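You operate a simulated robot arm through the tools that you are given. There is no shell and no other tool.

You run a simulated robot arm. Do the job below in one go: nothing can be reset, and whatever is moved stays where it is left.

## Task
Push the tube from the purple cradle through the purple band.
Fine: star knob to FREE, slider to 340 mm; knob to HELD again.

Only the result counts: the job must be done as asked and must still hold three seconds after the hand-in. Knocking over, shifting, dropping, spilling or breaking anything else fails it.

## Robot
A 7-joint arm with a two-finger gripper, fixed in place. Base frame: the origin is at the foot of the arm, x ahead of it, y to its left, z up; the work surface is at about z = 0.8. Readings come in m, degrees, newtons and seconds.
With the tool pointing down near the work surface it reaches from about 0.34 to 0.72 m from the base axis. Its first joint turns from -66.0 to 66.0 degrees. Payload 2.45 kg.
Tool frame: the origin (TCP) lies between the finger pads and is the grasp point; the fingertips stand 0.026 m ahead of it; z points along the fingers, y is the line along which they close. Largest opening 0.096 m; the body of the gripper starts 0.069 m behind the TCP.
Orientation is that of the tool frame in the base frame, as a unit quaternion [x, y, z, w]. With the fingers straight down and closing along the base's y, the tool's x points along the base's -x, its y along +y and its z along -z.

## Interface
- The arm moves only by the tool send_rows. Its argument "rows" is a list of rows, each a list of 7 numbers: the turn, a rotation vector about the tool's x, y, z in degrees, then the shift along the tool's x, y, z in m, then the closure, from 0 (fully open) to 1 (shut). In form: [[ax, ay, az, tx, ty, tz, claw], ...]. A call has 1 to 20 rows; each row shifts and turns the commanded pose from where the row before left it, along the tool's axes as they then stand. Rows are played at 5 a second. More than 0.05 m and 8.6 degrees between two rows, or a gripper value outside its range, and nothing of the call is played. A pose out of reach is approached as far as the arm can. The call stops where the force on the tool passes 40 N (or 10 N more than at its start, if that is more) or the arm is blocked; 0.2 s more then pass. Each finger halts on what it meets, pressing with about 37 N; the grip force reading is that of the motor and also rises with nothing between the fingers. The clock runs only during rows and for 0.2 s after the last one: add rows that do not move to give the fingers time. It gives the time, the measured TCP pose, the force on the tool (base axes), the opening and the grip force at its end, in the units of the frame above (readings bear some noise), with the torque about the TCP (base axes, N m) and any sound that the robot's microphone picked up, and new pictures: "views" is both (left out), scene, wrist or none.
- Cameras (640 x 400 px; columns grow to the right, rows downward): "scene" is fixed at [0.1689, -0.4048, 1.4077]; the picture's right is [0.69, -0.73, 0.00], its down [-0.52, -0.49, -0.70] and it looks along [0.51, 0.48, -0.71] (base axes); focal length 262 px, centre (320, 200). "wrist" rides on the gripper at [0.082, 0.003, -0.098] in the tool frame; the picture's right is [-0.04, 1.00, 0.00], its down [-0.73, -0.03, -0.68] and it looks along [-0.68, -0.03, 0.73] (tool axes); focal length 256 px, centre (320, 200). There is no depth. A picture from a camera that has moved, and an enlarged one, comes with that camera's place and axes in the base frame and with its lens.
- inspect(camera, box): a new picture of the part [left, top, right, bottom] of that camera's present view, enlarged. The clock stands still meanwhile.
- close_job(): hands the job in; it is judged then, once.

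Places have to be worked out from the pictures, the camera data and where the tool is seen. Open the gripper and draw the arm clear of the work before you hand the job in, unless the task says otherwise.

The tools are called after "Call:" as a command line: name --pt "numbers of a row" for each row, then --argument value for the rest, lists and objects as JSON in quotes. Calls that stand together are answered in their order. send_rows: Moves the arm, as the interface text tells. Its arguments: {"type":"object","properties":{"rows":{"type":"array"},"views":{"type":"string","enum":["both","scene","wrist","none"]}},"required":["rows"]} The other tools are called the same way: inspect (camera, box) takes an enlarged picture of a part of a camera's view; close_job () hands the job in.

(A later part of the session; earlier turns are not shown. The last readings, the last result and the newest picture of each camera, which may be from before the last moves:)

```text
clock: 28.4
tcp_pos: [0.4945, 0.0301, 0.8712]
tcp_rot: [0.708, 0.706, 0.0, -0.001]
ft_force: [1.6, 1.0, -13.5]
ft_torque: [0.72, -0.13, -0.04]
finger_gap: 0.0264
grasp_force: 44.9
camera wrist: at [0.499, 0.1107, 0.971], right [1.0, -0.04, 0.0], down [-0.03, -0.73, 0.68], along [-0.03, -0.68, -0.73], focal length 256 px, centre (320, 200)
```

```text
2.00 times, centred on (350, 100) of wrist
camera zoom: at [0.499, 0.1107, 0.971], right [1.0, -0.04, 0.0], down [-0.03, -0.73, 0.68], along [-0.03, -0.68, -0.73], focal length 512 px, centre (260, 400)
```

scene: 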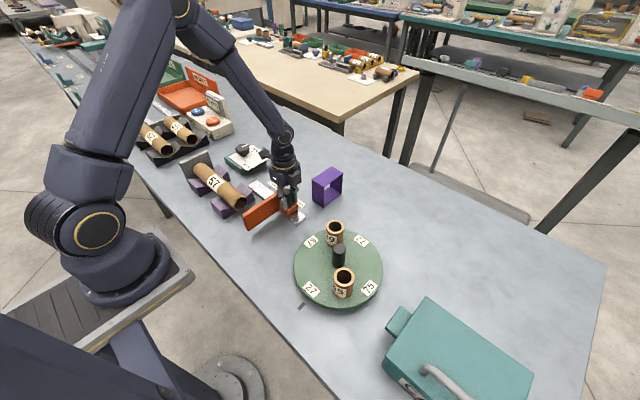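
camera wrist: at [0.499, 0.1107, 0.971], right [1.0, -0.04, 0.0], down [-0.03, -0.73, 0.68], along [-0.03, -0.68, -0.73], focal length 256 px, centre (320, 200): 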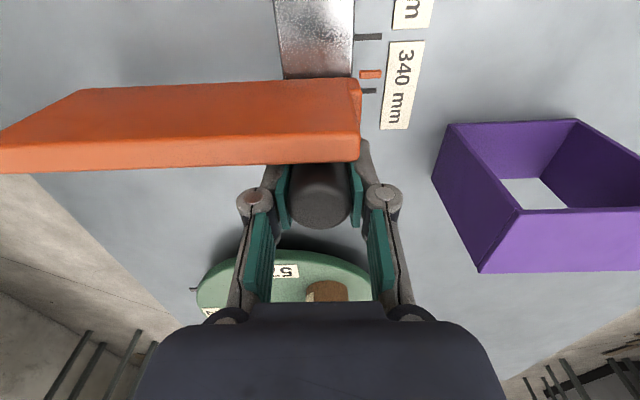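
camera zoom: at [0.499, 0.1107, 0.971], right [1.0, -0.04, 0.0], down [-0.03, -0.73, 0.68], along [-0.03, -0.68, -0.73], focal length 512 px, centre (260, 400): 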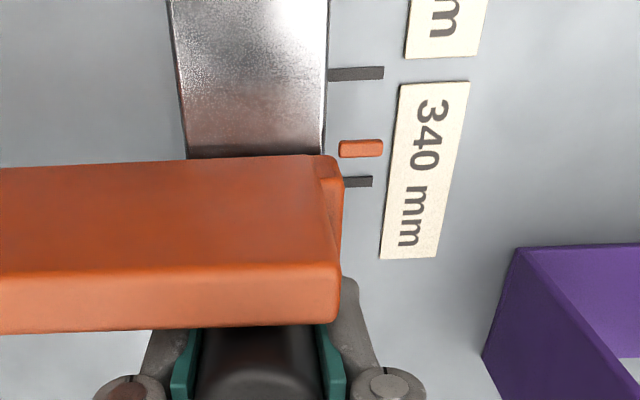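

The index reads about 330 mm, so I move 9.5 mm more and check.

Call:
send_rows --pt "0 0 0 -0.005 0 0 0.9" --pt "0 0 0 -0.0045 0 0 0.9" --pt "0 0 0 0 0 0 0.9" --pt "0 0 0 0 0 0 0.9" --views "wrist"

Call:
inspect --camera "wrist" --box '[320, 20, 410, 110]'

Call:
inspect --camera "scene" --box '[240, 160, 330, 230]'

```text
clock: 29.4
tcp_pos: [0.4952, 0.02, 0.8713]
tcp_rot: [0.708, 0.707, 0.0, 0.0]
ft_force: [5.3, 1.2, -27.0]
ft_torque: [-0.02, -0.2, 0.12]
finger_gap: 0.0263
grasp_force: 44.7
camera wrist: at [0.499, 0.1009, 0.971], right [1.0, -0.04, 0.0], down [-0.03, -0.73, 0.68], along [-0.03, -0.68, -0.73], focal length 256 px, centre (320, 200)
```

wrist: 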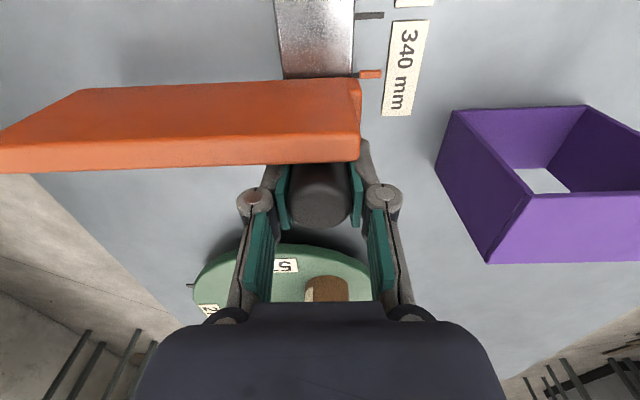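

```text
4.44 times, centred on (365, 65) of wrist
camera zoom: at [0.499, 0.1009, 0.971], right [1.0, -0.04, 0.0], down [-0.03, -0.73, 0.68], along [-0.03, -0.68, -0.73], focal length 1138 px, centre (120, 800)
```

zoom: 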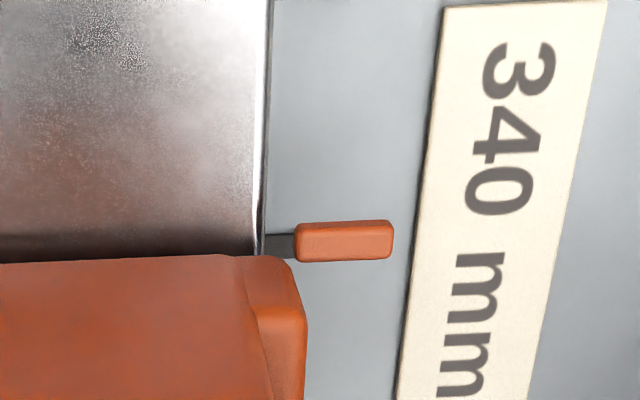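

```text
5.71 times, centred on (285, 195) of scene
camera zoom: at [0.1694, -0.4047, 1.4076], right [0.69, -0.73, 0.0], down [-0.52, -0.49, -0.7], along [0.51, 0.48, -0.71], focal length 1499 px, centre (520, 229)
```

zoom: 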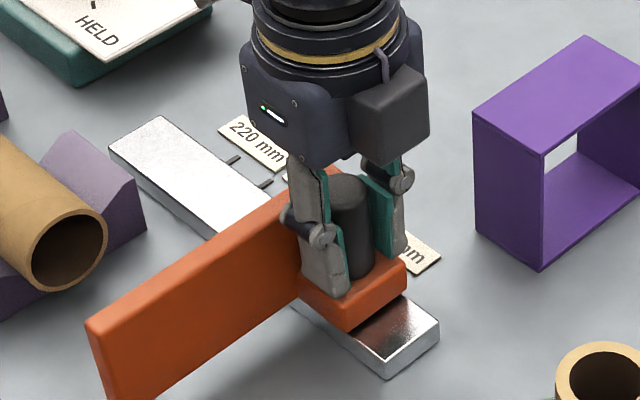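

The index now covers the 340 tick, perhaps 1 mm short once its height is allowed for. I nudge 0.8 mm and re-inspect.

Call:
send_rows --pt "0 0 0 -0.0008 0 0 0.9" --pt "0 0 0 0 0 0 0.9" --views "none"

Call:
inspect --camera "wrist" --box '[340, 50, 400, 100]'

```text
clock: 30.0
tcp_pos: [0.495, 0.0202, 0.8717]
tcp_rot: [0.708, 0.706, 0.0, -0.001]
ft_force: [7.2, 2.0, -34.1]
ft_torque: [-0.44, -0.19, 0.08]
finger_gap: 0.0265
grasp_force: 45.3
```

```text
8.00 times, centred on (370, 75) of wrist
camera zoom: at [0.499, 0.1005, 0.971], right [1.0, -0.04, 0.0], down [-0.03, -0.73, 0.68], along [-0.03, -0.68, -0.73], focal length 2048 px, centre (-80, 1200)
```

zoom: 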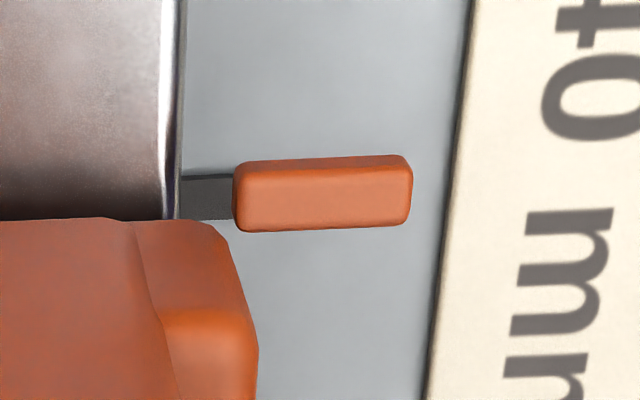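

The index is centred on the 340 tick. I release, lift straight up, and check again.

Call:
send_rows --pt "0 0 0 0 0 0 0.6" --pt "0 0 0 0 0 0 0.4" --pt "0 0 0 0 0 0 0.4" --pt "0 0 0 0 0 -0.03 0.4" --pt "0 0 0 0 0 -0.045 0.4" --pt "0 0 0 0 0 -0.045 0" --pt "0 0 0 0.04 0 -0.01 0" --pt "0 0 0 0.04 0 -0.01 0" --pt "0 0 0 0 0 0 0" --views "both"

Call:
inspect --camera "wrist" --box '[290, 20, 400, 180]'

Call:
inspect --camera "scene" --box '[190, 130, 350, 230]'

```text
clock: 32.0
tcp_pos: [0.4958, 0.0989, 1.0135]
tcp_rot: [0.708, 0.706, 0.0, -0.001]
ft_force: [-0.5, -0.2, 0.6]
ft_torque: [0.03, -0.01, -0.01]
finger_gap: 0.096
grasp_force: 0.1
camera wrist: at [0.4993, 0.1801, 1.1121], right [1.0, -0.04, 0.0], down [-0.03, -0.73, 0.68], along [-0.03, -0.68, -0.73], focal length 256 px, centre (320, 200)
```

scene: 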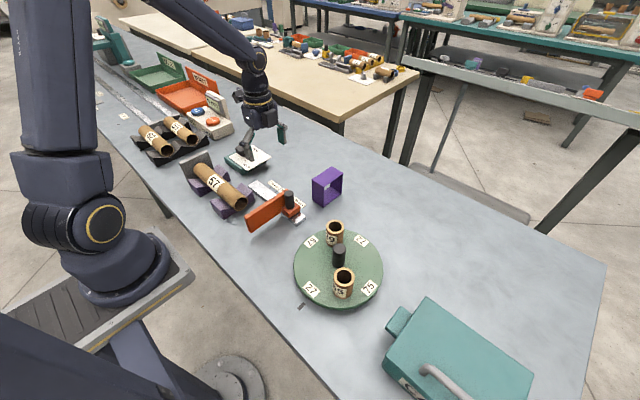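
wrist: 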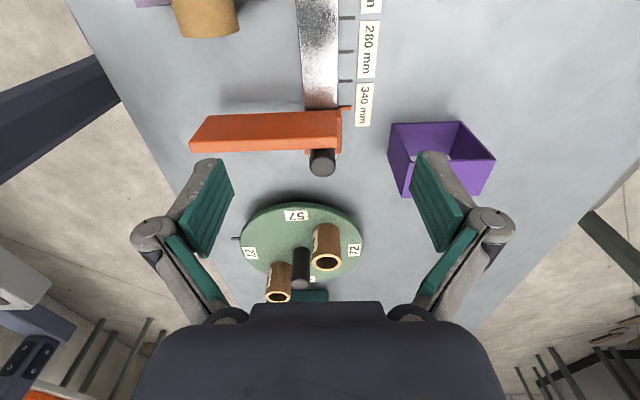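

```text
2.50 times, centred on (345, 100) of wrist
camera zoom: at [0.4993, 0.1801, 1.1121], right [1.0, -0.04, 0.0], down [-0.03, -0.73, 0.68], along [-0.03, -0.68, -0.73], focal length 640 px, centre (258, 450)
```

zoom: 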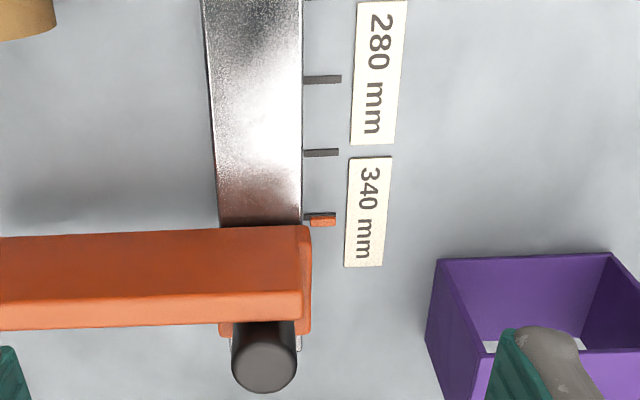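

```text
4.00 times, centred on (270, 180) of scene
camera zoom: at [0.1689, -0.4047, 1.4077], right [0.69, -0.73, 0.0], down [-0.52, -0.49, -0.7], along [0.51, 0.48, -0.71], focal length 1049 px, centre (520, 280)
```

zoom: 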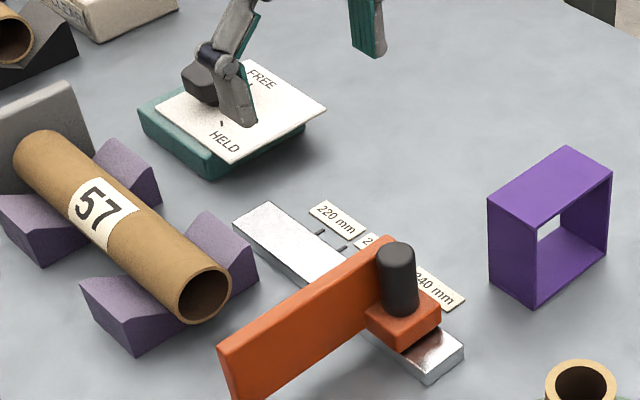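

The slider index holds at the 340 mark. I go back to the knob (axis ≈ (0.5548, 0.3445)) and turn to yaw +54° for the return turn to HELD.

Call:
send_rows --pt "0 0 0 0.041 0.0098 0 0" --pt "0 0 0 0.041 0.0098 0 0" --pt "0 0 0 0.041 0.0098 0 0" --pt "0 0 0 0.041 0.0098 0 0" --pt "0 0 0 0.041 0.0098 0 0" --pt "0 0 0 0.041 0.0098 0 0" --pt "0 0 -8.47 0 0 0 0" --pt "0 0 -8.47 0 0 0 0" --pt "0 0 -8.47 0 0 0 0" --pt "0 0 -8.47 0 0 0 0" --pt "0 0 -8.47 0 0 0 0" --pt "0 0 -8.47 0 0 0 0" --pt "0 0 -8.47 0 0 0 0" --pt "0 0 -8.47 0 0 0 0" --pt "0 0 -8.47 0 0 0 0" --views "none"

Call:
send_rows --pt "0 0 -8.47 0 0 0 0" --pt "0 0 -8.47 0 0 0 0" --pt "0 0 -8.47 0 0 0 0" --pt "0 0 -8.47 0 0 0 0" --pt "0 0 -8.47 0 0 0 0" --pt "0 0 -8.47 0 0 0 0" --pt "0 0 -8.47 0 0 0 0" --pt "0 0 -8.47 0 0 0 0" --pt "0 0 0 0 0 0 0" --pt "0 0 0 0 0 0 0" --views "wrist"

```text
clock: 35.2
tcp_pos: [0.554, 0.3456, 1.0119]
tcp_rot: [0.121, 0.993, 0.0, 0.0]
ft_force: [0.2, 0.0, -0.5]
ft_torque: [0.0, 0.02, 0.01]
finger_gap: 0.096
grasp_force: 0.0
```

```text
clock: 37.4
tcp_pos: [0.5541, 0.346, 1.0126]
tcp_rot: [-0.454, 0.891, 0.001, 0.0]
ft_force: [0.0, 1.3, -0.2]
ft_torque: [0.0, -0.01, -0.02]
finger_gap: 0.0961
grasp_force: 0.0
camera wrist: at [0.5043, 0.2811, 1.1117], right [-0.78, 0.62, 0.0], down [0.46, 0.58, 0.68], along [0.42, 0.53, -0.73], focal length 256 px, centre (320, 200)
```

wrist: 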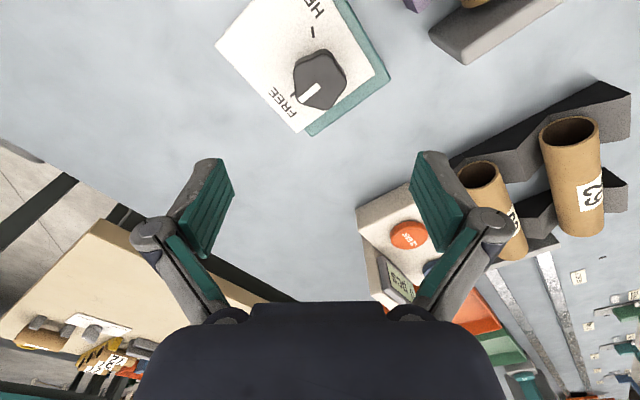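

The knob is centred. I descend and close on it.

Call:
send_rows --pt "0 0 0 0.0005 -0.001 0.045 0.3" --pt "0 0 0 0 0 0.045 0.3" --pt "0 0 0 0 0 0.03 0.3" --pt "0 0 0 0 0 0.02 0.3" --pt "0 0 0 0 0 0 0.3" --views "wrist"

```text
clock: 38.6
tcp_pos: [0.5536, 0.3431, 0.8699]
tcp_rot: [-0.453, 0.891, 0.0, 0.0]
ft_force: [1.3, -0.2, -0.2]
ft_torque: [0.02, 0.0, 0.0]
finger_gap: 0.0675
grasp_force: 0.1
camera wrist: at [0.5035, 0.2788, 0.9702], right [-0.78, 0.62, 0.0], down [0.46, 0.57, 0.68], along [0.42, 0.53, -0.73], focal length 256 px, centre (320, 200)
```

wrist: 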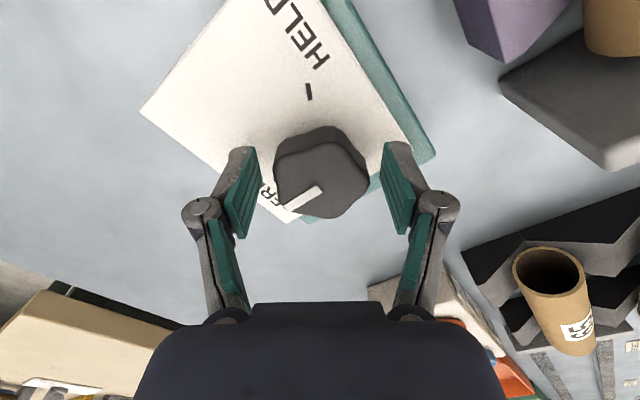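

Call:
send_rows --pt "0 0 0 0 0.0005 0 0.45" --pt "0 0 0 0 0 0 0.6" --pt "0 0 0 0 0 0 0.8" --pt "0 0 0 0 0 0 0.9" --pt "0 0 0 0 0 0 0.9" --views "none"

```text
clock: 39.8
tcp_pos: [0.5543, 0.3443, 0.8717]
tcp_rot: [-0.452, 0.892, 0.0, 0.0]
ft_force: [3.0, -2.4, -0.6]
ft_torque: [-0.1, -0.12, -0.01]
finger_gap: 0.0439
grasp_force: 44.8
```

Gripped with almost no side load. I turn clockwise 120° back to HELD.

Call:
send_rows --pt "0 0 7.5 0 0 0 0.9" --pt "0 0 7.5 0 0 0 0.9" --pt "0 0 7.5 0 0 0 0.9" --pt "0 0 7.5 0 0 0 0.9" --pt "0 0 7.5 0 0 0 0.9" --pt "0 0 7.5 0 0 0 0.9" --pt "0 0 7.5 0 0 0 0.9" --pt "0 0 7.5 0 0 0 0.9" --pt "0 0 7.5 0 0 0 0.9" --pt "0 0 7.5 0 0 0 0.9" --pt "0 0 7.5 0 0 0 0.9" --pt "0 0 7.5 0 0 0 0.9" --pt "0 0 7.5 0 0 0 0.9" --pt "0 0 7.5 0 0 0 0.9" --pt "0 0 7.5 0 0 0 0.9" --pt "0 0 7.5 0 0 0 0.9" --pt "0 0 0 0 0 0 0.9" --views "wrist"

Call:
inspect --camera "scene" --box '[210, 120, 280, 180]'

Call:
inspect --camera "wrist" --box '[220, 60, 420, 240]'

```text
clock: 43.4
tcp_pos: [0.5544, 0.3463, 0.8707]
tcp_rot: [0.546, 0.838, 0.001, -0.001]
ft_force: [-1.7, 8.6, -22.1]
ft_torque: [0.38, 0.14, 0.33]
finger_gap: 0.044
grasp_force: 45.0
camera wrist: at [0.525, 0.4209, 0.9713], right [0.93, 0.37, 0.0], down [0.27, -0.68, 0.68], along [0.25, -0.63, -0.74], focal length 256 px, centre (320, 200)
```

wrist: 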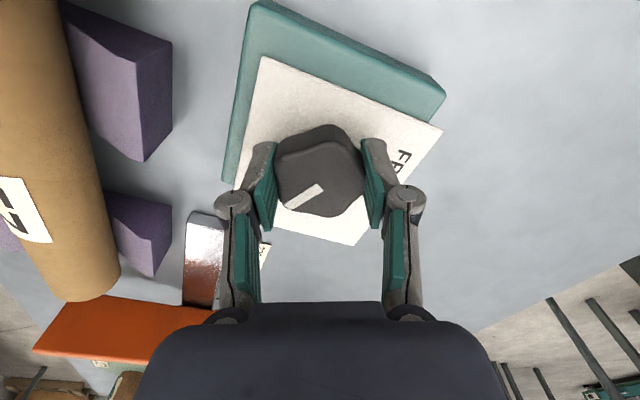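

```text
6.67 times, centred on (245, 150) of scene
camera zoom: at [0.1693, -0.4043, 1.4078], right [0.69, -0.73, 0.0], down [-0.52, -0.49, -0.7], along [0.51, 0.48, -0.71], focal length 1748 px, centre (820, 533)
```

zoom: 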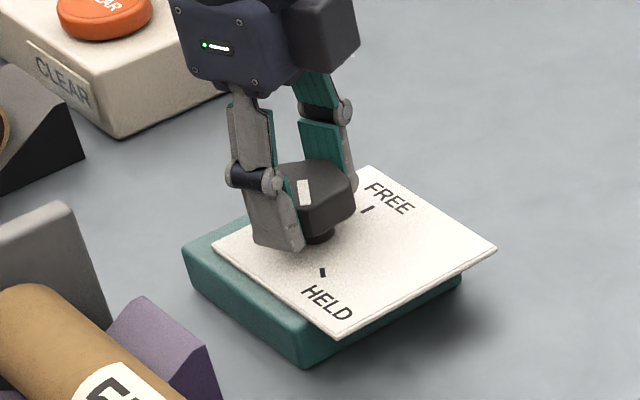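

```text
2.22 times, centred on (320, 150) of wrist
camera zoom: at [0.525, 0.4209, 0.9713], right [0.93, 0.37, 0.0], down [0.27, -0.68, 0.68], along [0.25, -0.63, -0.74], focal length 569 px, centre (320, 311)
```

zoom: 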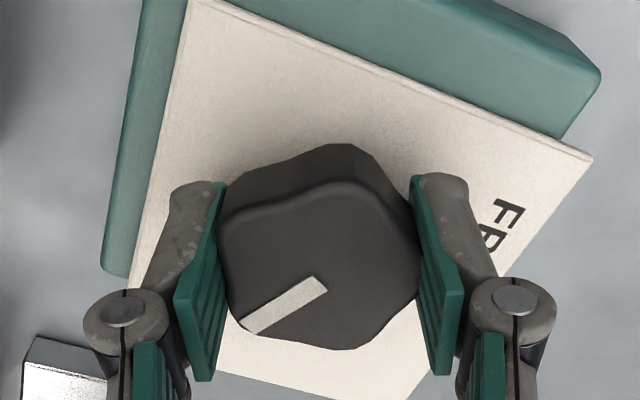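

The pose and picture match the original HELD state. I release, lift, turn to yaw -90°, and confirm the knob and slider.

Call:
send_rows --pt "0 0 0 0 0 0 0.5" --pt "0 0 0 0 0 0 0.3" --pt "0 0 0 0 0 0 0.3" --pt "0 0 0 0 0 -0.04 0.3" --pt "0 0 0 0 0 -0.045 0.3" --pt "0 0 0 0 0 -0.045 0" --pt "0 0 0 0 0 0 0" --views "both"

Call:
inspect --camera "scene" --box '[215, 130, 285, 180]'

Call:
inspect --camera "wrist" --box '[240, 10, 420, 150]'

```text
clock: 45.0
tcp_pos: [0.5536, 0.3432, 1.004]
tcp_rot: [0.547, 0.837, 0.0, 0.0]
ft_force: [-0.3, 0.2, -0.6]
ft_torque: [0.0, 0.01, 0.01]
finger_gap: 0.0958
grasp_force: 0.0
camera wrist: at [0.524, 0.4191, 1.1033], right [0.93, 0.37, 0.0], down [0.27, -0.68, 0.68], along [0.25, -0.63, -0.73], focal length 256 px, centre (320, 200)
```

scene: 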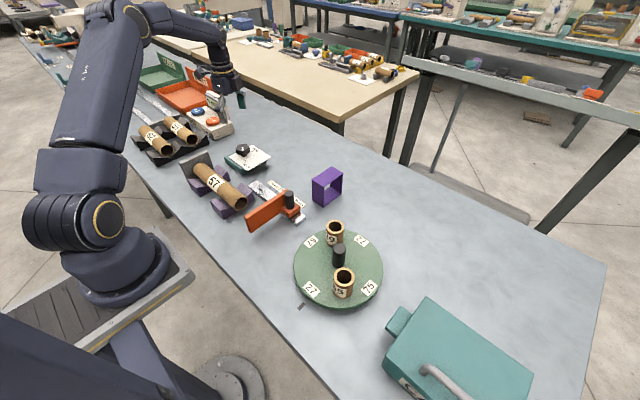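
wrist: 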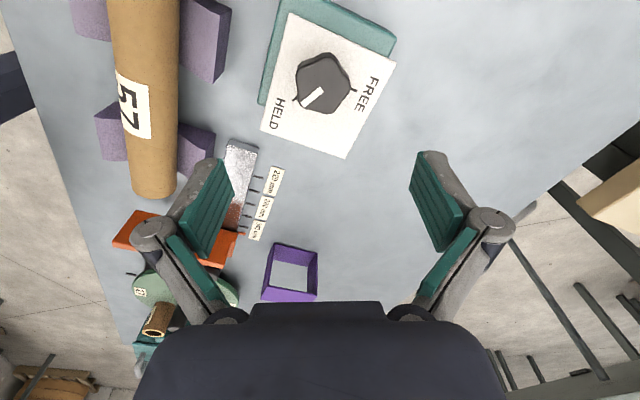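

```text
8.00 times, centred on (250, 155) of scene
camera zoom: at [0.1689, -0.4048, 1.4077], right [0.69, -0.73, 0.0], down [-0.52, -0.49, -0.7], along [0.51, 0.48, -0.71], focal length 2098 px, centre (880, 560)
```

zoom: 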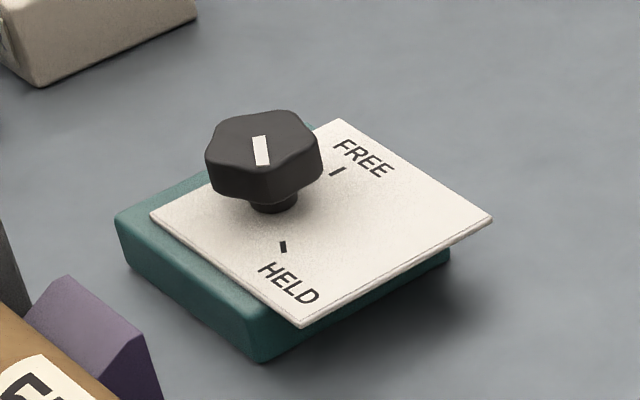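

```text
2.86 times, centred on (330, 80) of wrist
camera zoom: at [0.524, 0.4191, 1.1033], right [0.93, 0.37, 0.0], down [0.27, -0.68, 0.68], along [0.25, -0.63, -0.73], focal length 731 px, centre (291, 543)
```

zoom: 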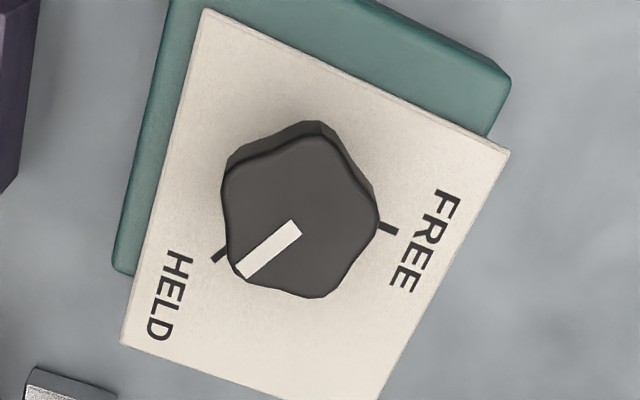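

The knob is back at HELD exactly as at the start, and its box has not moved. The tube should span y≈0.13–0.39 at x≈0.40, with a gap between the V-blocks near y≈0.25, so I go above it at yaw -90°.

Call:
send_rows --pt "0 0 7.9 0 0 0 0" --pt "0 0 7.9 0 0 0 0" --pt "0 0 7.9 0 0 0 0" --pt "0 0 0 -0.021 -0.038 0 0" --pt "0 0 0 -0.021 -0.038 0 0" --pt "0 0 0 -0.021 -0.038 0 0" --pt "0 0 0 -0.02 -0.039 0 0" --pt "0 0 0 0 0 0 0" --pt "0 0 0 0 0 0 0" --views "wrist"

Call:
inspect --camera "wrist" --box '[220, 0, 440, 200]'

```text
clock: 47.0
tcp_pos: [0.4031, 0.2623, 1.0024]
tcp_rot: [0.706, 0.708, 0.0, 0.0]
ft_force: [0.5, 0.6, 0.4]
ft_torque: [0.04, 0.01, 0.01]
finger_gap: 0.0962
grasp_force: 0.1
camera wrist: at [0.4068, 0.343, 1.1012], right [1.0, -0.04, 0.0], down [-0.03, -0.73, 0.68], along [-0.03, -0.68, -0.73], focal length 256 px, centre (320, 200)
```

wrist: 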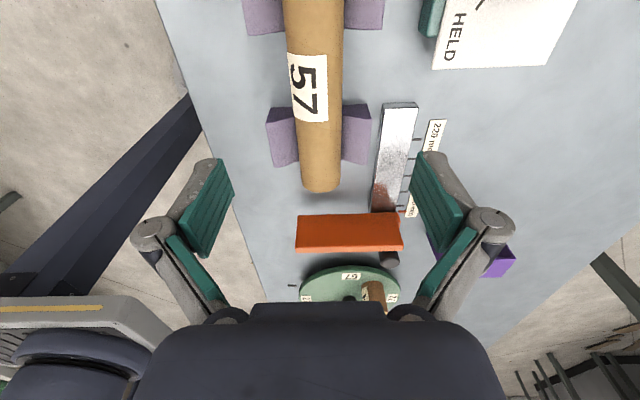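

```text
2.00 times, centred on (330, 100) of wrist
camera zoom: at [0.4068, 0.343, 1.1012], right [1.0, -0.04, 0.0], down [-0.03, -0.73, 0.68], along [-0.03, -0.68, -0.73], focal length 512 px, centre (300, 400)
```

zoom: 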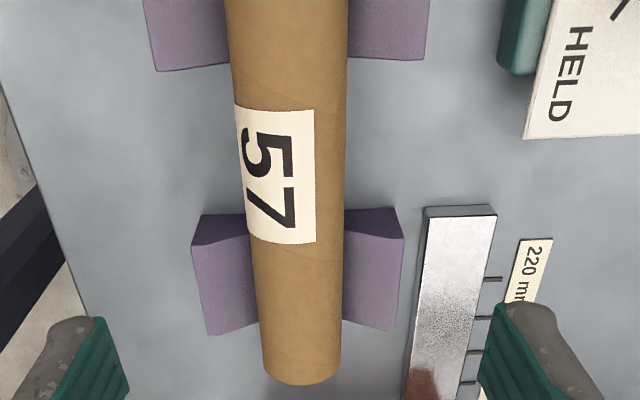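

The V-block gap is y≈0.219–0.298 and the tube's x≈0.401. I take a closer scene view to pin down the tube's height and diameter, and the band.

Call:
inspect --camera "scene" --box '[185, 150, 265, 220]'

Call:
inspect --camera "scene" --box '[295, 155, 365, 215]'

```text
5.71 times, centred on (225, 185) of scene
camera zoom: at [0.1689, -0.4048, 1.4077], right [0.69, -0.73, 0.0], down [-0.52, -0.49, -0.7], along [0.51, 0.48, -0.71], focal length 1499 px, centre (863, 286)
```

zoom: 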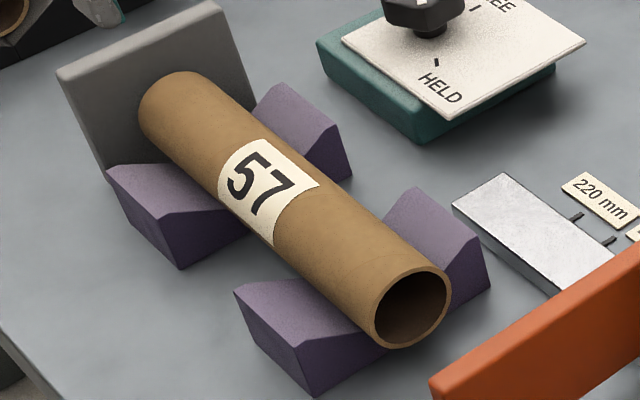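

```text
6.67 times, centred on (330, 185) of scene
camera zoom: at [0.1689, -0.4048, 1.4077], right [0.69, -0.73, 0.0], down [-0.52, -0.49, -0.7], along [0.51, 0.48, -0.71], focal length 1748 px, centre (253, 300)
```

zoom: 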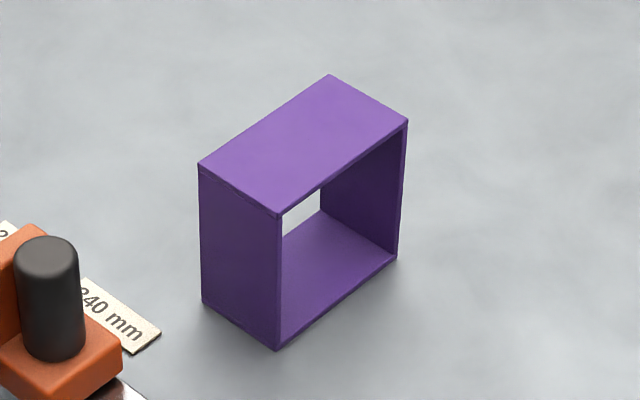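

The tube diameter is about 49 mm. I centre on it at y≈0.272, inside the gap, and descend to z≈0.88 for a look before going beside it.

Call:
send_rows --pt "0 0 0 0.01 -0.002 0.03 0" --pt "0 0 0 0 0 0.045 0" --pt "0 0 0 0 0 0.035 0" --pt "0 0 0 0 0 0.012 0" --pt "0 0 0 0 0 0 0" --views "both"

Call:
inspect --camera "scene" --box '[160, 130, 260, 220]'

```text
clock: 48.2
tcp_pos: [0.4003, 0.2729, 0.8796]
tcp_rot: [0.706, 0.708, 0.0, 0.0]
ft_force: [0.8, 0.6, 0.0]
ft_torque: [0.01, 0.02, 0.01]
finger_gap: 0.096
grasp_force: 0.1
camera wrist: at [0.4038, 0.353, 0.979], right [1.0, -0.04, 0.0], down [-0.03, -0.73, 0.68], along [-0.03, -0.68, -0.73], focal length 256 px, centre (320, 200)
```

scene: 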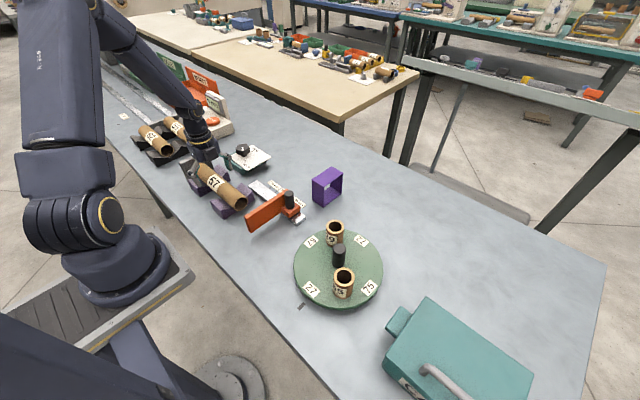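
wrist: 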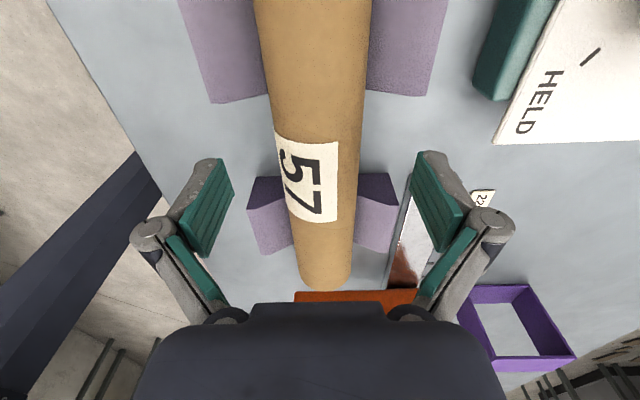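

```text
4.44 times, centred on (210, 175) of scene
camera zoom: at [0.1689, -0.4048, 1.4077], right [0.69, -0.73, 0.0], down [-0.52, -0.49, -0.7], along [0.51, 0.48, -0.71], focal length 1166 px, centre (809, 311)
```

zoom: 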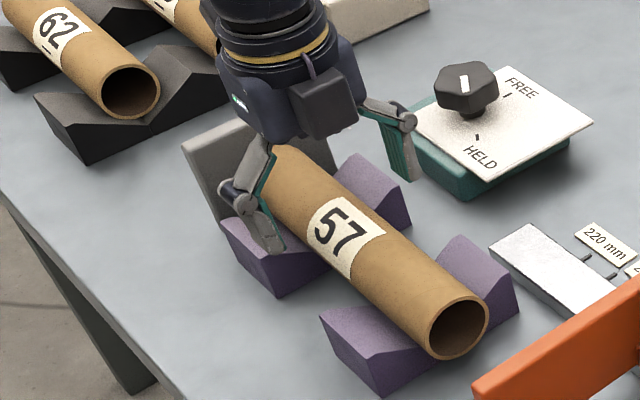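

Slightly off in x (~2 mm). I correct, descend to z≈0.843 and look.

Call:
send_rows --pt "0 0 0 0 -0.002 0.012 0" --pt "0 0 0 0 0 0.012 0" --pt "0 0 0 0 0 0.012 0" --pt "0 0 0 0 0 0 0" --views "both"

Call:
inspect --camera "scene" --box '[160, 130, 260, 220]'

```text
clock: 49.2
tcp_pos: [0.3969, 0.2723, 0.8438]
tcp_rot: [0.706, 0.708, 0.0, 0.0]
ft_force: [0.3, -0.2, 0.5]
ft_torque: [-0.02, -0.02, -0.01]
finger_gap: 0.0958
grasp_force: 0.0
camera wrist: at [0.4009, 0.3522, 0.9433], right [1.0, -0.04, 0.0], down [-0.03, -0.73, 0.68], along [-0.03, -0.68, -0.73], focal length 256 px, centre (320, 200)
```

scene: 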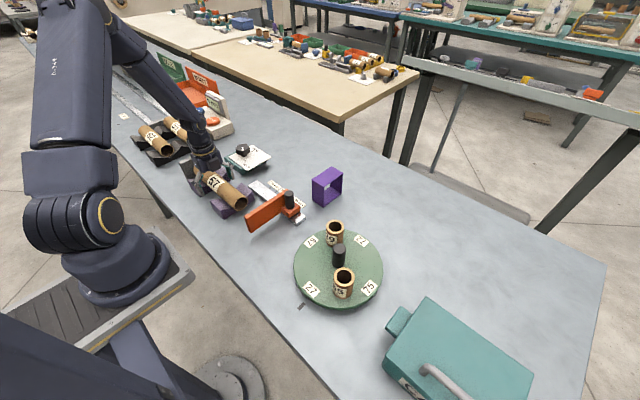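
wrist: 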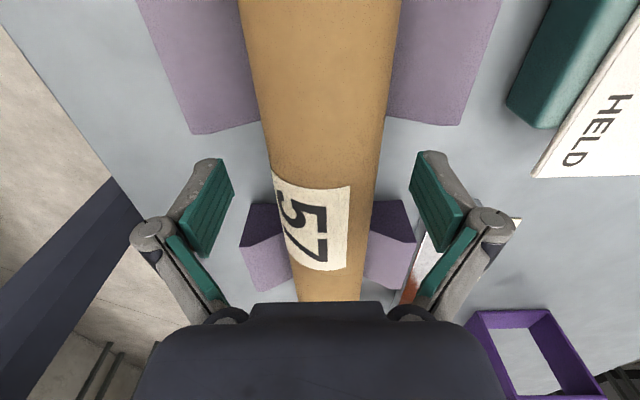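

```text
4.44 times, centred on (210, 175) of scene
camera zoom: at [0.1689, -0.4048, 1.4077], right [0.69, -0.73, 0.0], down [-0.52, -0.49, -0.7], along [0.51, 0.48, -0.71], focal length 1166 px, centre (809, 311)
```

zoom: 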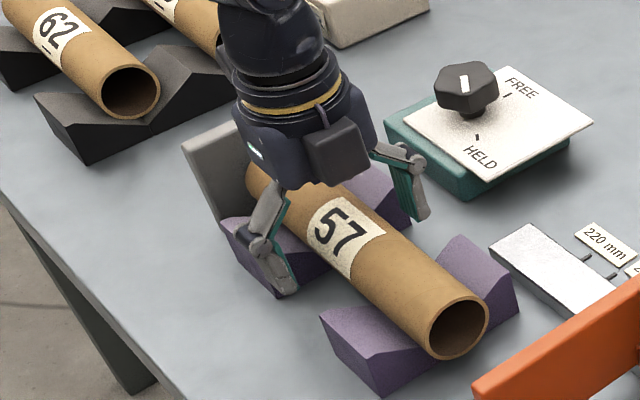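

The fingers are well placed beside the tube between the V-blocks. I close.

Call:
send_rows --pt "0 0 0 0 0 0 0.3" --pt "0 0 0 0 0 0 0.5" --pt "0 0 0 0 0 0 0.6" --pt "0 0 0 0 0 0 0.6" --pt "0 0 0 0 0 0 0.6" --pt "0 0 0 0 0 0 0.6" --views "wrist"

```text
clock: 50.6
tcp_pos: [0.3976, 0.2728, 0.8439]
tcp_rot: [0.707, 0.708, 0.001, 0.001]
ft_force: [2.5, 0.0, 4.4]
ft_torque: [-0.03, 0.04, 0.02]
finger_gap: 0.0478
grasp_force: 37.2
camera wrist: at [0.4012, 0.3522, 0.9438], right [1.0, -0.04, 0.0], down [-0.03, -0.73, 0.68], along [-0.02, -0.68, -0.73], focal length 256 px, centre (320, 200)
```

wrist: 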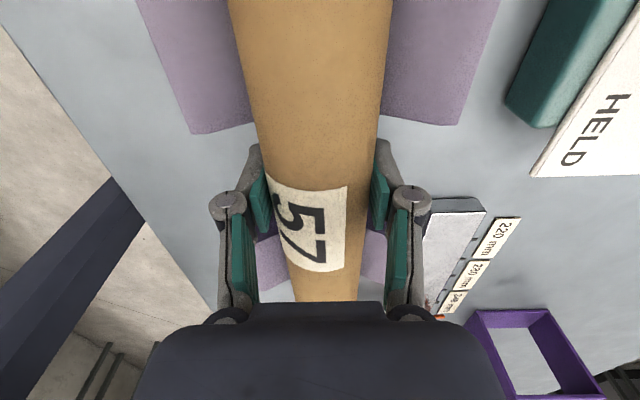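

The tube is held (48 mm). I lift it straight up.

Call:
send_rows --pt "0 0 0 -0.002 0 -0.005 0.6" --pt "0 0 0 0 0 -0.02 0.6" --pt "0 0 0 0 0 -0.035 0.6" --pt "0 0 0 0 0 -0.04 0.6" --pt "0 0 0 0 0 -0.04 0.6" --pt "0 0 0 0 0 0 0.6" --views "both"

Call:
inspect --camera "scene" --box '[140, 90, 300, 220]'

```text
clock: 52.0
tcp_pos: [0.3965, 0.2692, 0.9854]
tcp_rot: [0.706, 0.708, 0.0, 0.001]
ft_force: [-0.4, -0.2, -1.1]
ft_torque: [0.03, 0.03, 0.03]
finger_gap: 0.0482
grasp_force: 37.3
camera wrist: at [0.4009, 0.3501, 1.0843], right [1.0, -0.04, 0.0], down [-0.03, -0.73, 0.68], along [-0.03, -0.68, -0.73], focal length 256 px, centre (320, 200)
```

scene: 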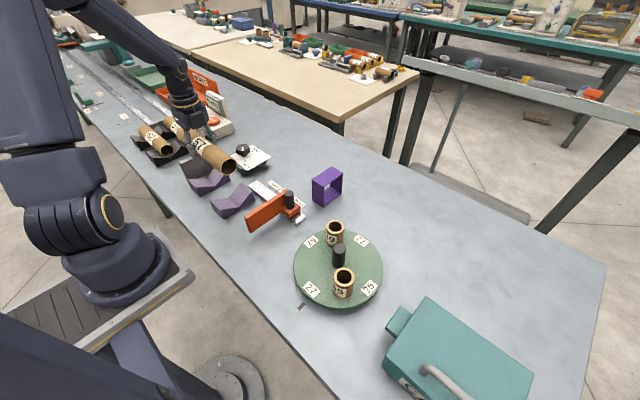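
wrist: 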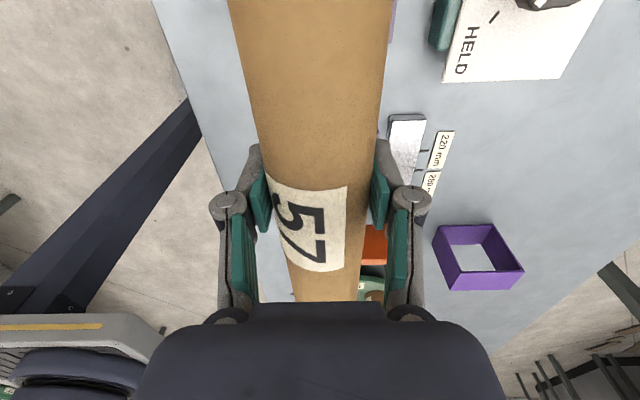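

```text
3.08 times, centred on (220, 155) of scene
camera zoom: at [0.1689, -0.4048, 1.4077], right [0.69, -0.73, 0.0], down [-0.52, -0.49, -0.7], along [0.51, 0.48, -0.71], focal length 807 px, centre (628, 338)
```

zoom: 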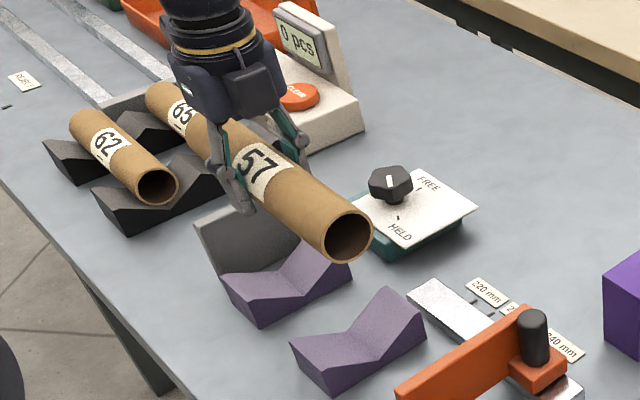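

The tube is lifted cleanly, with its -y tip about 0.143 m ahead of the TCP. The knob plate reaches x≈0.616 over y 0.264–0.378, so the tube will have to come in slightly yawed. I inspect the band from here to refine its position.

Call:
inspect --camera "wrist" --box '[410, 200, 550, 310]'

```text
3.64 times, centred on (480, 255) of wrist
camera zoom: at [0.4009, 0.3501, 1.0843], right [1.0, -0.04, 0.0], down [-0.03, -0.73, 0.68], along [-0.03, -0.68, -0.73], focal length 931 px, centre (-262, 0)
```

zoom: 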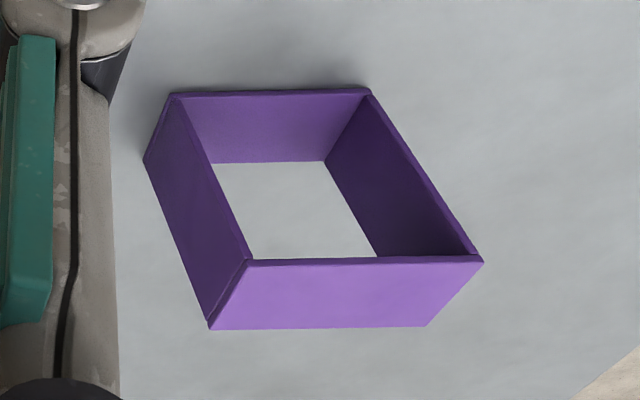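

Both cameras agree on the band: x 0.587–0.677, y -0.03 to 0.02, height 0.087, with the axis at x≈0.632. I carry the tube at height to (0.662, 0.212) and yaw it 8°, so its tail clears the knob plate.

Call:
send_rows --pt "0 0 0 -0.0045 0.0222 0 0.6" --pt "0 0 0 -0.009 0.0443 0 0.6" --pt "0 0 0 -0.009 0.0443 0 0.6" --pt "0 0 0 -0.0095 0.0443 0 0.6" --pt "0 0 0 -0.0095 0.0443 0 0.6" --pt "0 0 0 -0.0095 0.0443 0 0.6" --pt "0 0 0 -0.0055 0.0222 0 0.6" --pt "0 0 4 0 0 0 0.6" --pt "0 0 4 0 0 0 0.6" --pt "0 0 0 0 0 0 0.6" --pt "0 0 0 0 0 0 0.6" --views "both"

Call:
inspect --camera "scene" --box '[210, 80, 370, 220]'

```text
clock: 54.4
tcp_pos: [0.6642, 0.2145, 0.9846]
tcp_rot: [0.754, 0.657, 0.0, 0.0]
ft_force: [-0.4, 0.0, -0.7]
ft_torque: [-0.01, 0.01, 0.0]
finger_gap: 0.0478
grasp_force: 37.1
camera wrist: at [0.6784, 0.2937, 1.0842], right [0.98, -0.18, 0.0], down [-0.13, -0.72, 0.68], along [-0.12, -0.67, -0.73], focal length 256 px, centre (320, 200)
```

scene: 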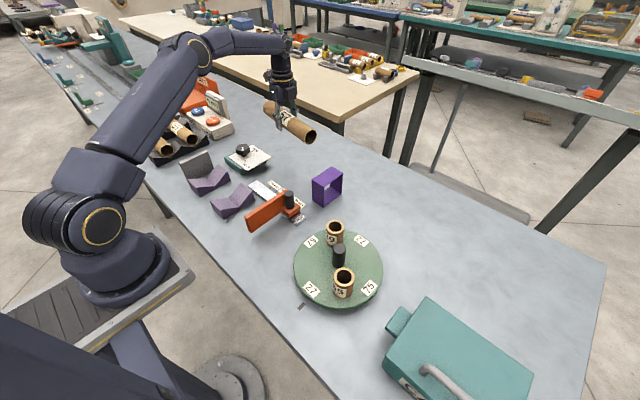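
wrist: 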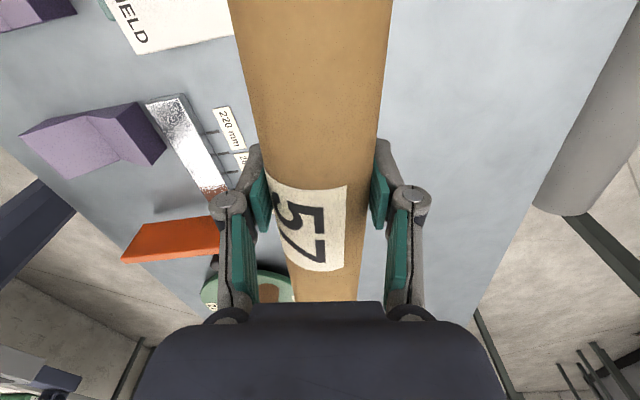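

```text
2.86 times, centred on (290, 150) of scene
camera zoom: at [0.1689, -0.4048, 1.4077], right [0.69, -0.73, 0.0], down [-0.52, -0.49, -0.7], along [0.51, 0.48, -0.71], focal length 749 px, centre (406, 343)
```

zoom: 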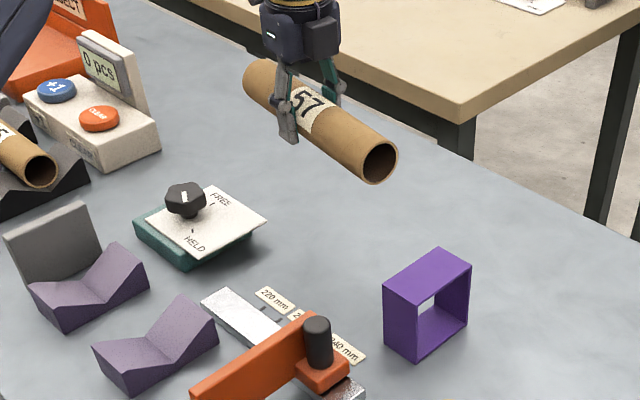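

I lower the tube to insertion height in steps and then check its tip against the band in the scene view.

Call:
send_rows --pt "0 0 0 0 -0.001 0.03 0.6" --pt "0 0 0 0 -0.001 0.04 0.6" --pt "0 0 0 0 0 0.04 0.6" --pt "0 0 0 0 0 0.02 0.6" --pt "0 0 0 0 0 0.008 0.6" --pt "0 0 0 0 0 0 0.6" --pt "0 0 0 0 0 0 0.6" --views "both"

Call:
inspect --camera "scene" --box '[270, 120, 370, 215]'

```text
clock: 56.0
tcp_pos: [0.6614, 0.2146, 0.8452]
tcp_rot: [0.755, 0.656, 0.0, -0.001]
ft_force: [0.2, -0.8, -0.1]
ft_torque: [0.0, 0.02, -0.02]
finger_gap: 0.0478
grasp_force: 37.1
camera wrist: at [0.6762, 0.2937, 0.9457], right [0.98, -0.18, 0.0], down [-0.13, -0.72, 0.68], along [-0.12, -0.67, -0.73], focal length 256 px, centre (320, 200)
```

scene: 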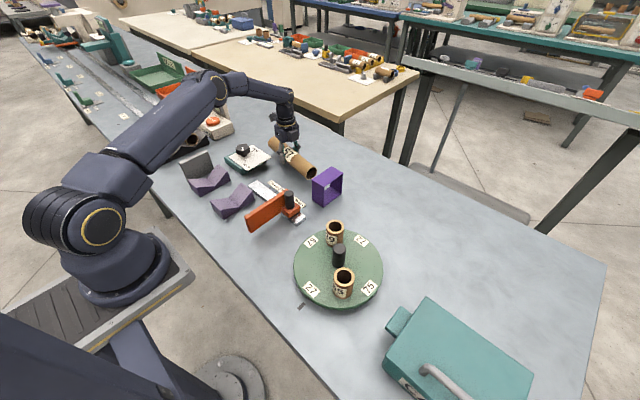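
wrist: 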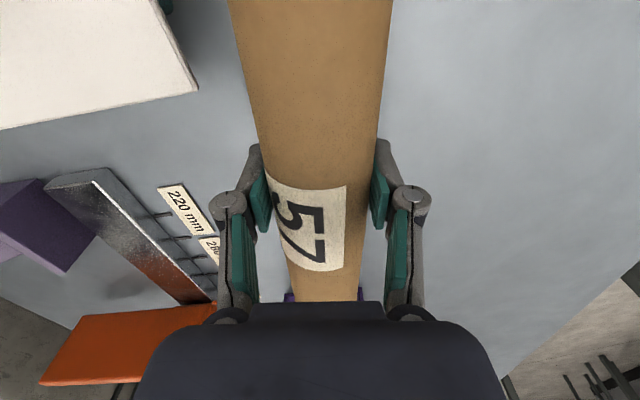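

```text
4.21 times, centred on (320, 168) of scene
camera zoom: at [0.1689, -0.4048, 1.4077], right [0.69, -0.73, 0.0], down [-0.52, -0.49, -0.7], along [0.51, 0.48, -0.71], focal length 1104 px, centre (320, 337)
```

zoom: 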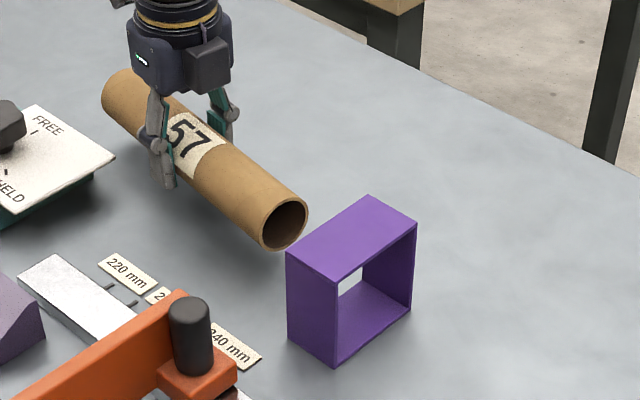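

The tube centre is about 8 mm above the TCP (z≈0.853), so I lower 10 mm to centre it in the band opening. Then I advance 40 mm along its axis and check before it enters.

Call:
send_rows --pt "0 0 0 0 0 0.01 0.6" --pt "0 0 0 -0.02 0 0 0.6" --pt "0 0 0 -0.02 0 0 0.6" --pt "0 0 0 0 0 0 0.6" --pt "0 0 0 0 0 0 0.6" --views "scene"

Call:
inspect --camera "scene" --box '[280, 130, 360, 215]'

```text
clock: 57.2
tcp_pos: [0.6557, 0.1744, 0.8374]
tcp_rot: [0.754, 0.657, 0.0, 0.0]
ft_force: [1.0, -0.2, -1.2]
ft_torque: [0.02, -0.02, 0.0]
finger_gap: 0.0477
grasp_force: 36.3
```

scene: 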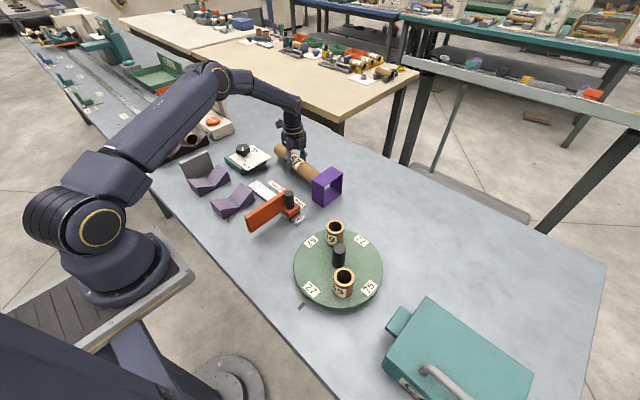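

```text
4.71 times, centred on (320, 172) of scene
camera zoom: at [0.1689, -0.4048, 1.4077], right [0.69, -0.73, 0.0], down [-0.52, -0.49, -0.7], along [0.51, 0.48, -0.71], focal length 1234 px, centre (320, 329)
```

zoom: 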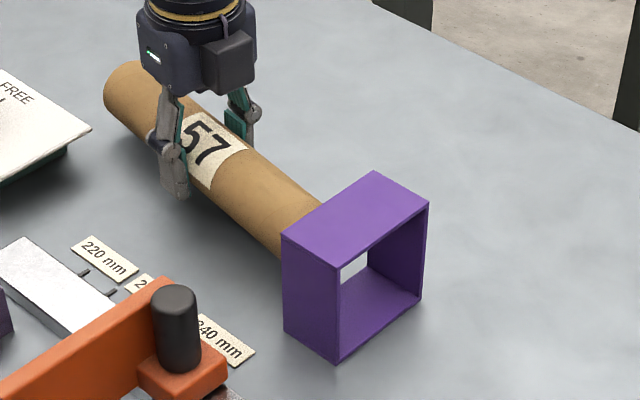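

The tip is about 11 mm from the band face, with about 15 mm clearance all round by my estimate. I advance 30 mm slowly and look through the band.

Call:
send_rows --pt "0 0 0 -0.006 0 0 0.6" --pt "0 0 0 -0.006 0 0 0.6" --pt "0 0 0 -0.006 0 0 0.6" --pt "0 0 0 -0.006 0 0 0.6" --pt "0 0 0 -0.006 0 0 0.6" --pt "0 0 0 0 0 0 0.6" --views "scene"

Call:
inspect --camera "scene" --box '[280, 130, 360, 215]'

```text
clock: 58.6
tcp_pos: [0.6515, 0.1442, 0.8367]
tcp_rot: [0.754, 0.657, 0.0, 0.0]
ft_force: [-0.3, 0.6, -1.3]
ft_torque: [-0.02, -0.03, -0.02]
finger_gap: 0.0476
grasp_force: 36.9
```

scene: 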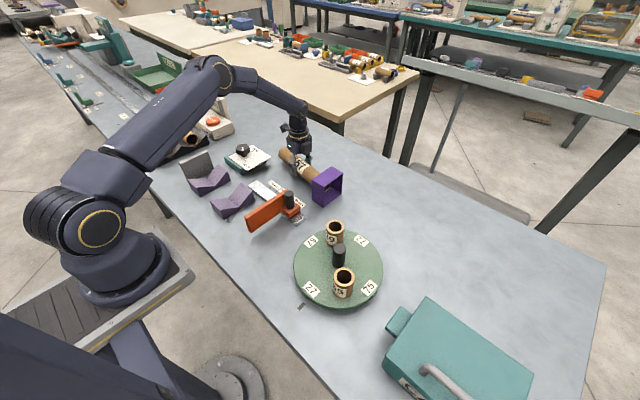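

```text
4.71 times, centred on (320, 172) of scene
camera zoom: at [0.1689, -0.4048, 1.4077], right [0.69, -0.73, 0.0], down [-0.52, -0.49, -0.7], along [0.51, 0.48, -0.71], focal length 1234 px, centre (320, 329)
```

zoom: 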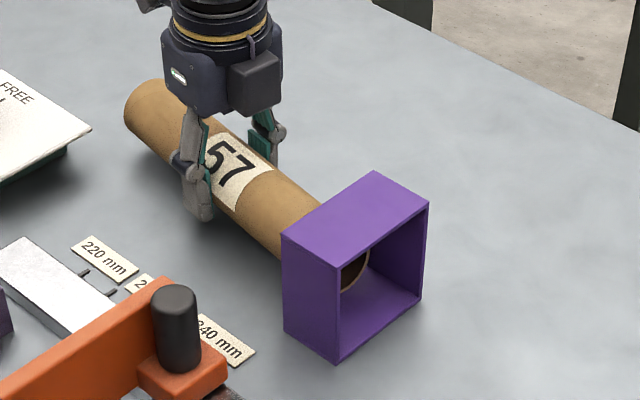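

The tip is cleanly inside the band with no contact. I advance 30 mm more and then straighten the yaw about the band centre.

Call:
send_rows --pt "0 0 0 -0.01 0 0 0.6" --pt "0 0 0 -0.01 0 0 0.6" --pt "0 0 0 -0.01 0 0 0.6" --pt "0 0 -2 0 -0.0038 0 0.6" --pt "0 0 -2 0 -0.0038 0 0.6" --pt "0 0 -2 0 -0.0038 0 0.6" --pt "0 0 -2 0 -0.0038 0 0.6" --pt "0 0 0 0 0 0 0.6" --views "both"

Call:
inspect --camera "scene" --box '[280, 130, 360, 215]'

```text
clock: 60.4
tcp_pos: [0.6344, 0.1157, 0.8366]
tcp_rot: [0.706, 0.709, 0.0, 0.0]
ft_force: [-0.4, -0.1, -1.0]
ft_torque: [0.0, -0.02, 0.02]
finger_gap: 0.0477
grasp_force: 36.4
camera wrist: at [0.6368, 0.1974, 0.9356], right [1.0, -0.04, 0.0], down [-0.03, -0.73, 0.68], along [-0.02, -0.68, -0.73], focal length 256 px, centre (320, 200)
```

scene: 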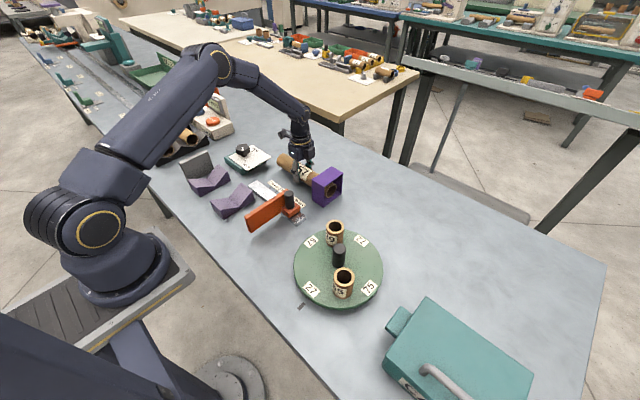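
wrist: 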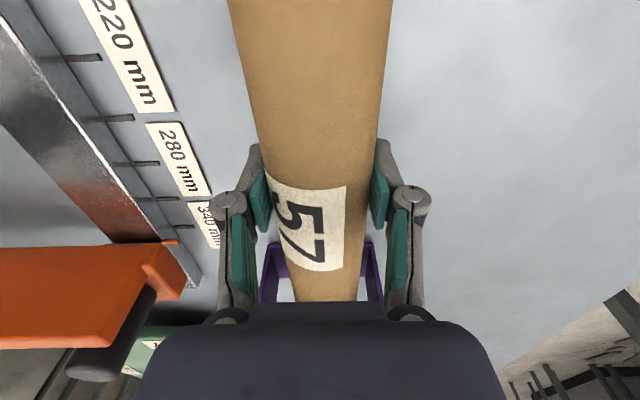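

```text
4.71 times, centred on (320, 172) of scene
camera zoom: at [0.1689, -0.4048, 1.4077], right [0.69, -0.73, 0.0], down [-0.52, -0.49, -0.7], along [0.51, 0.48, -0.71], focal length 1234 px, centre (320, 329)
```

zoom: 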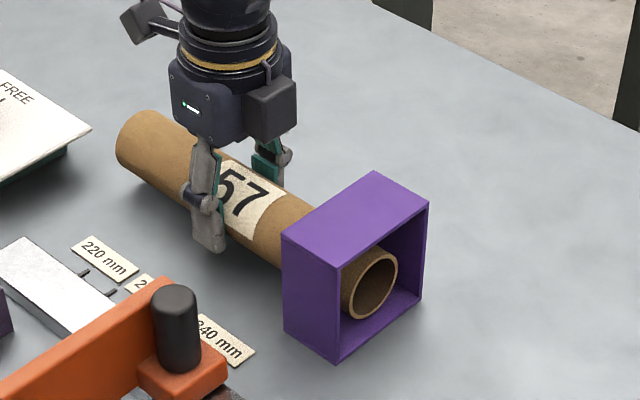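

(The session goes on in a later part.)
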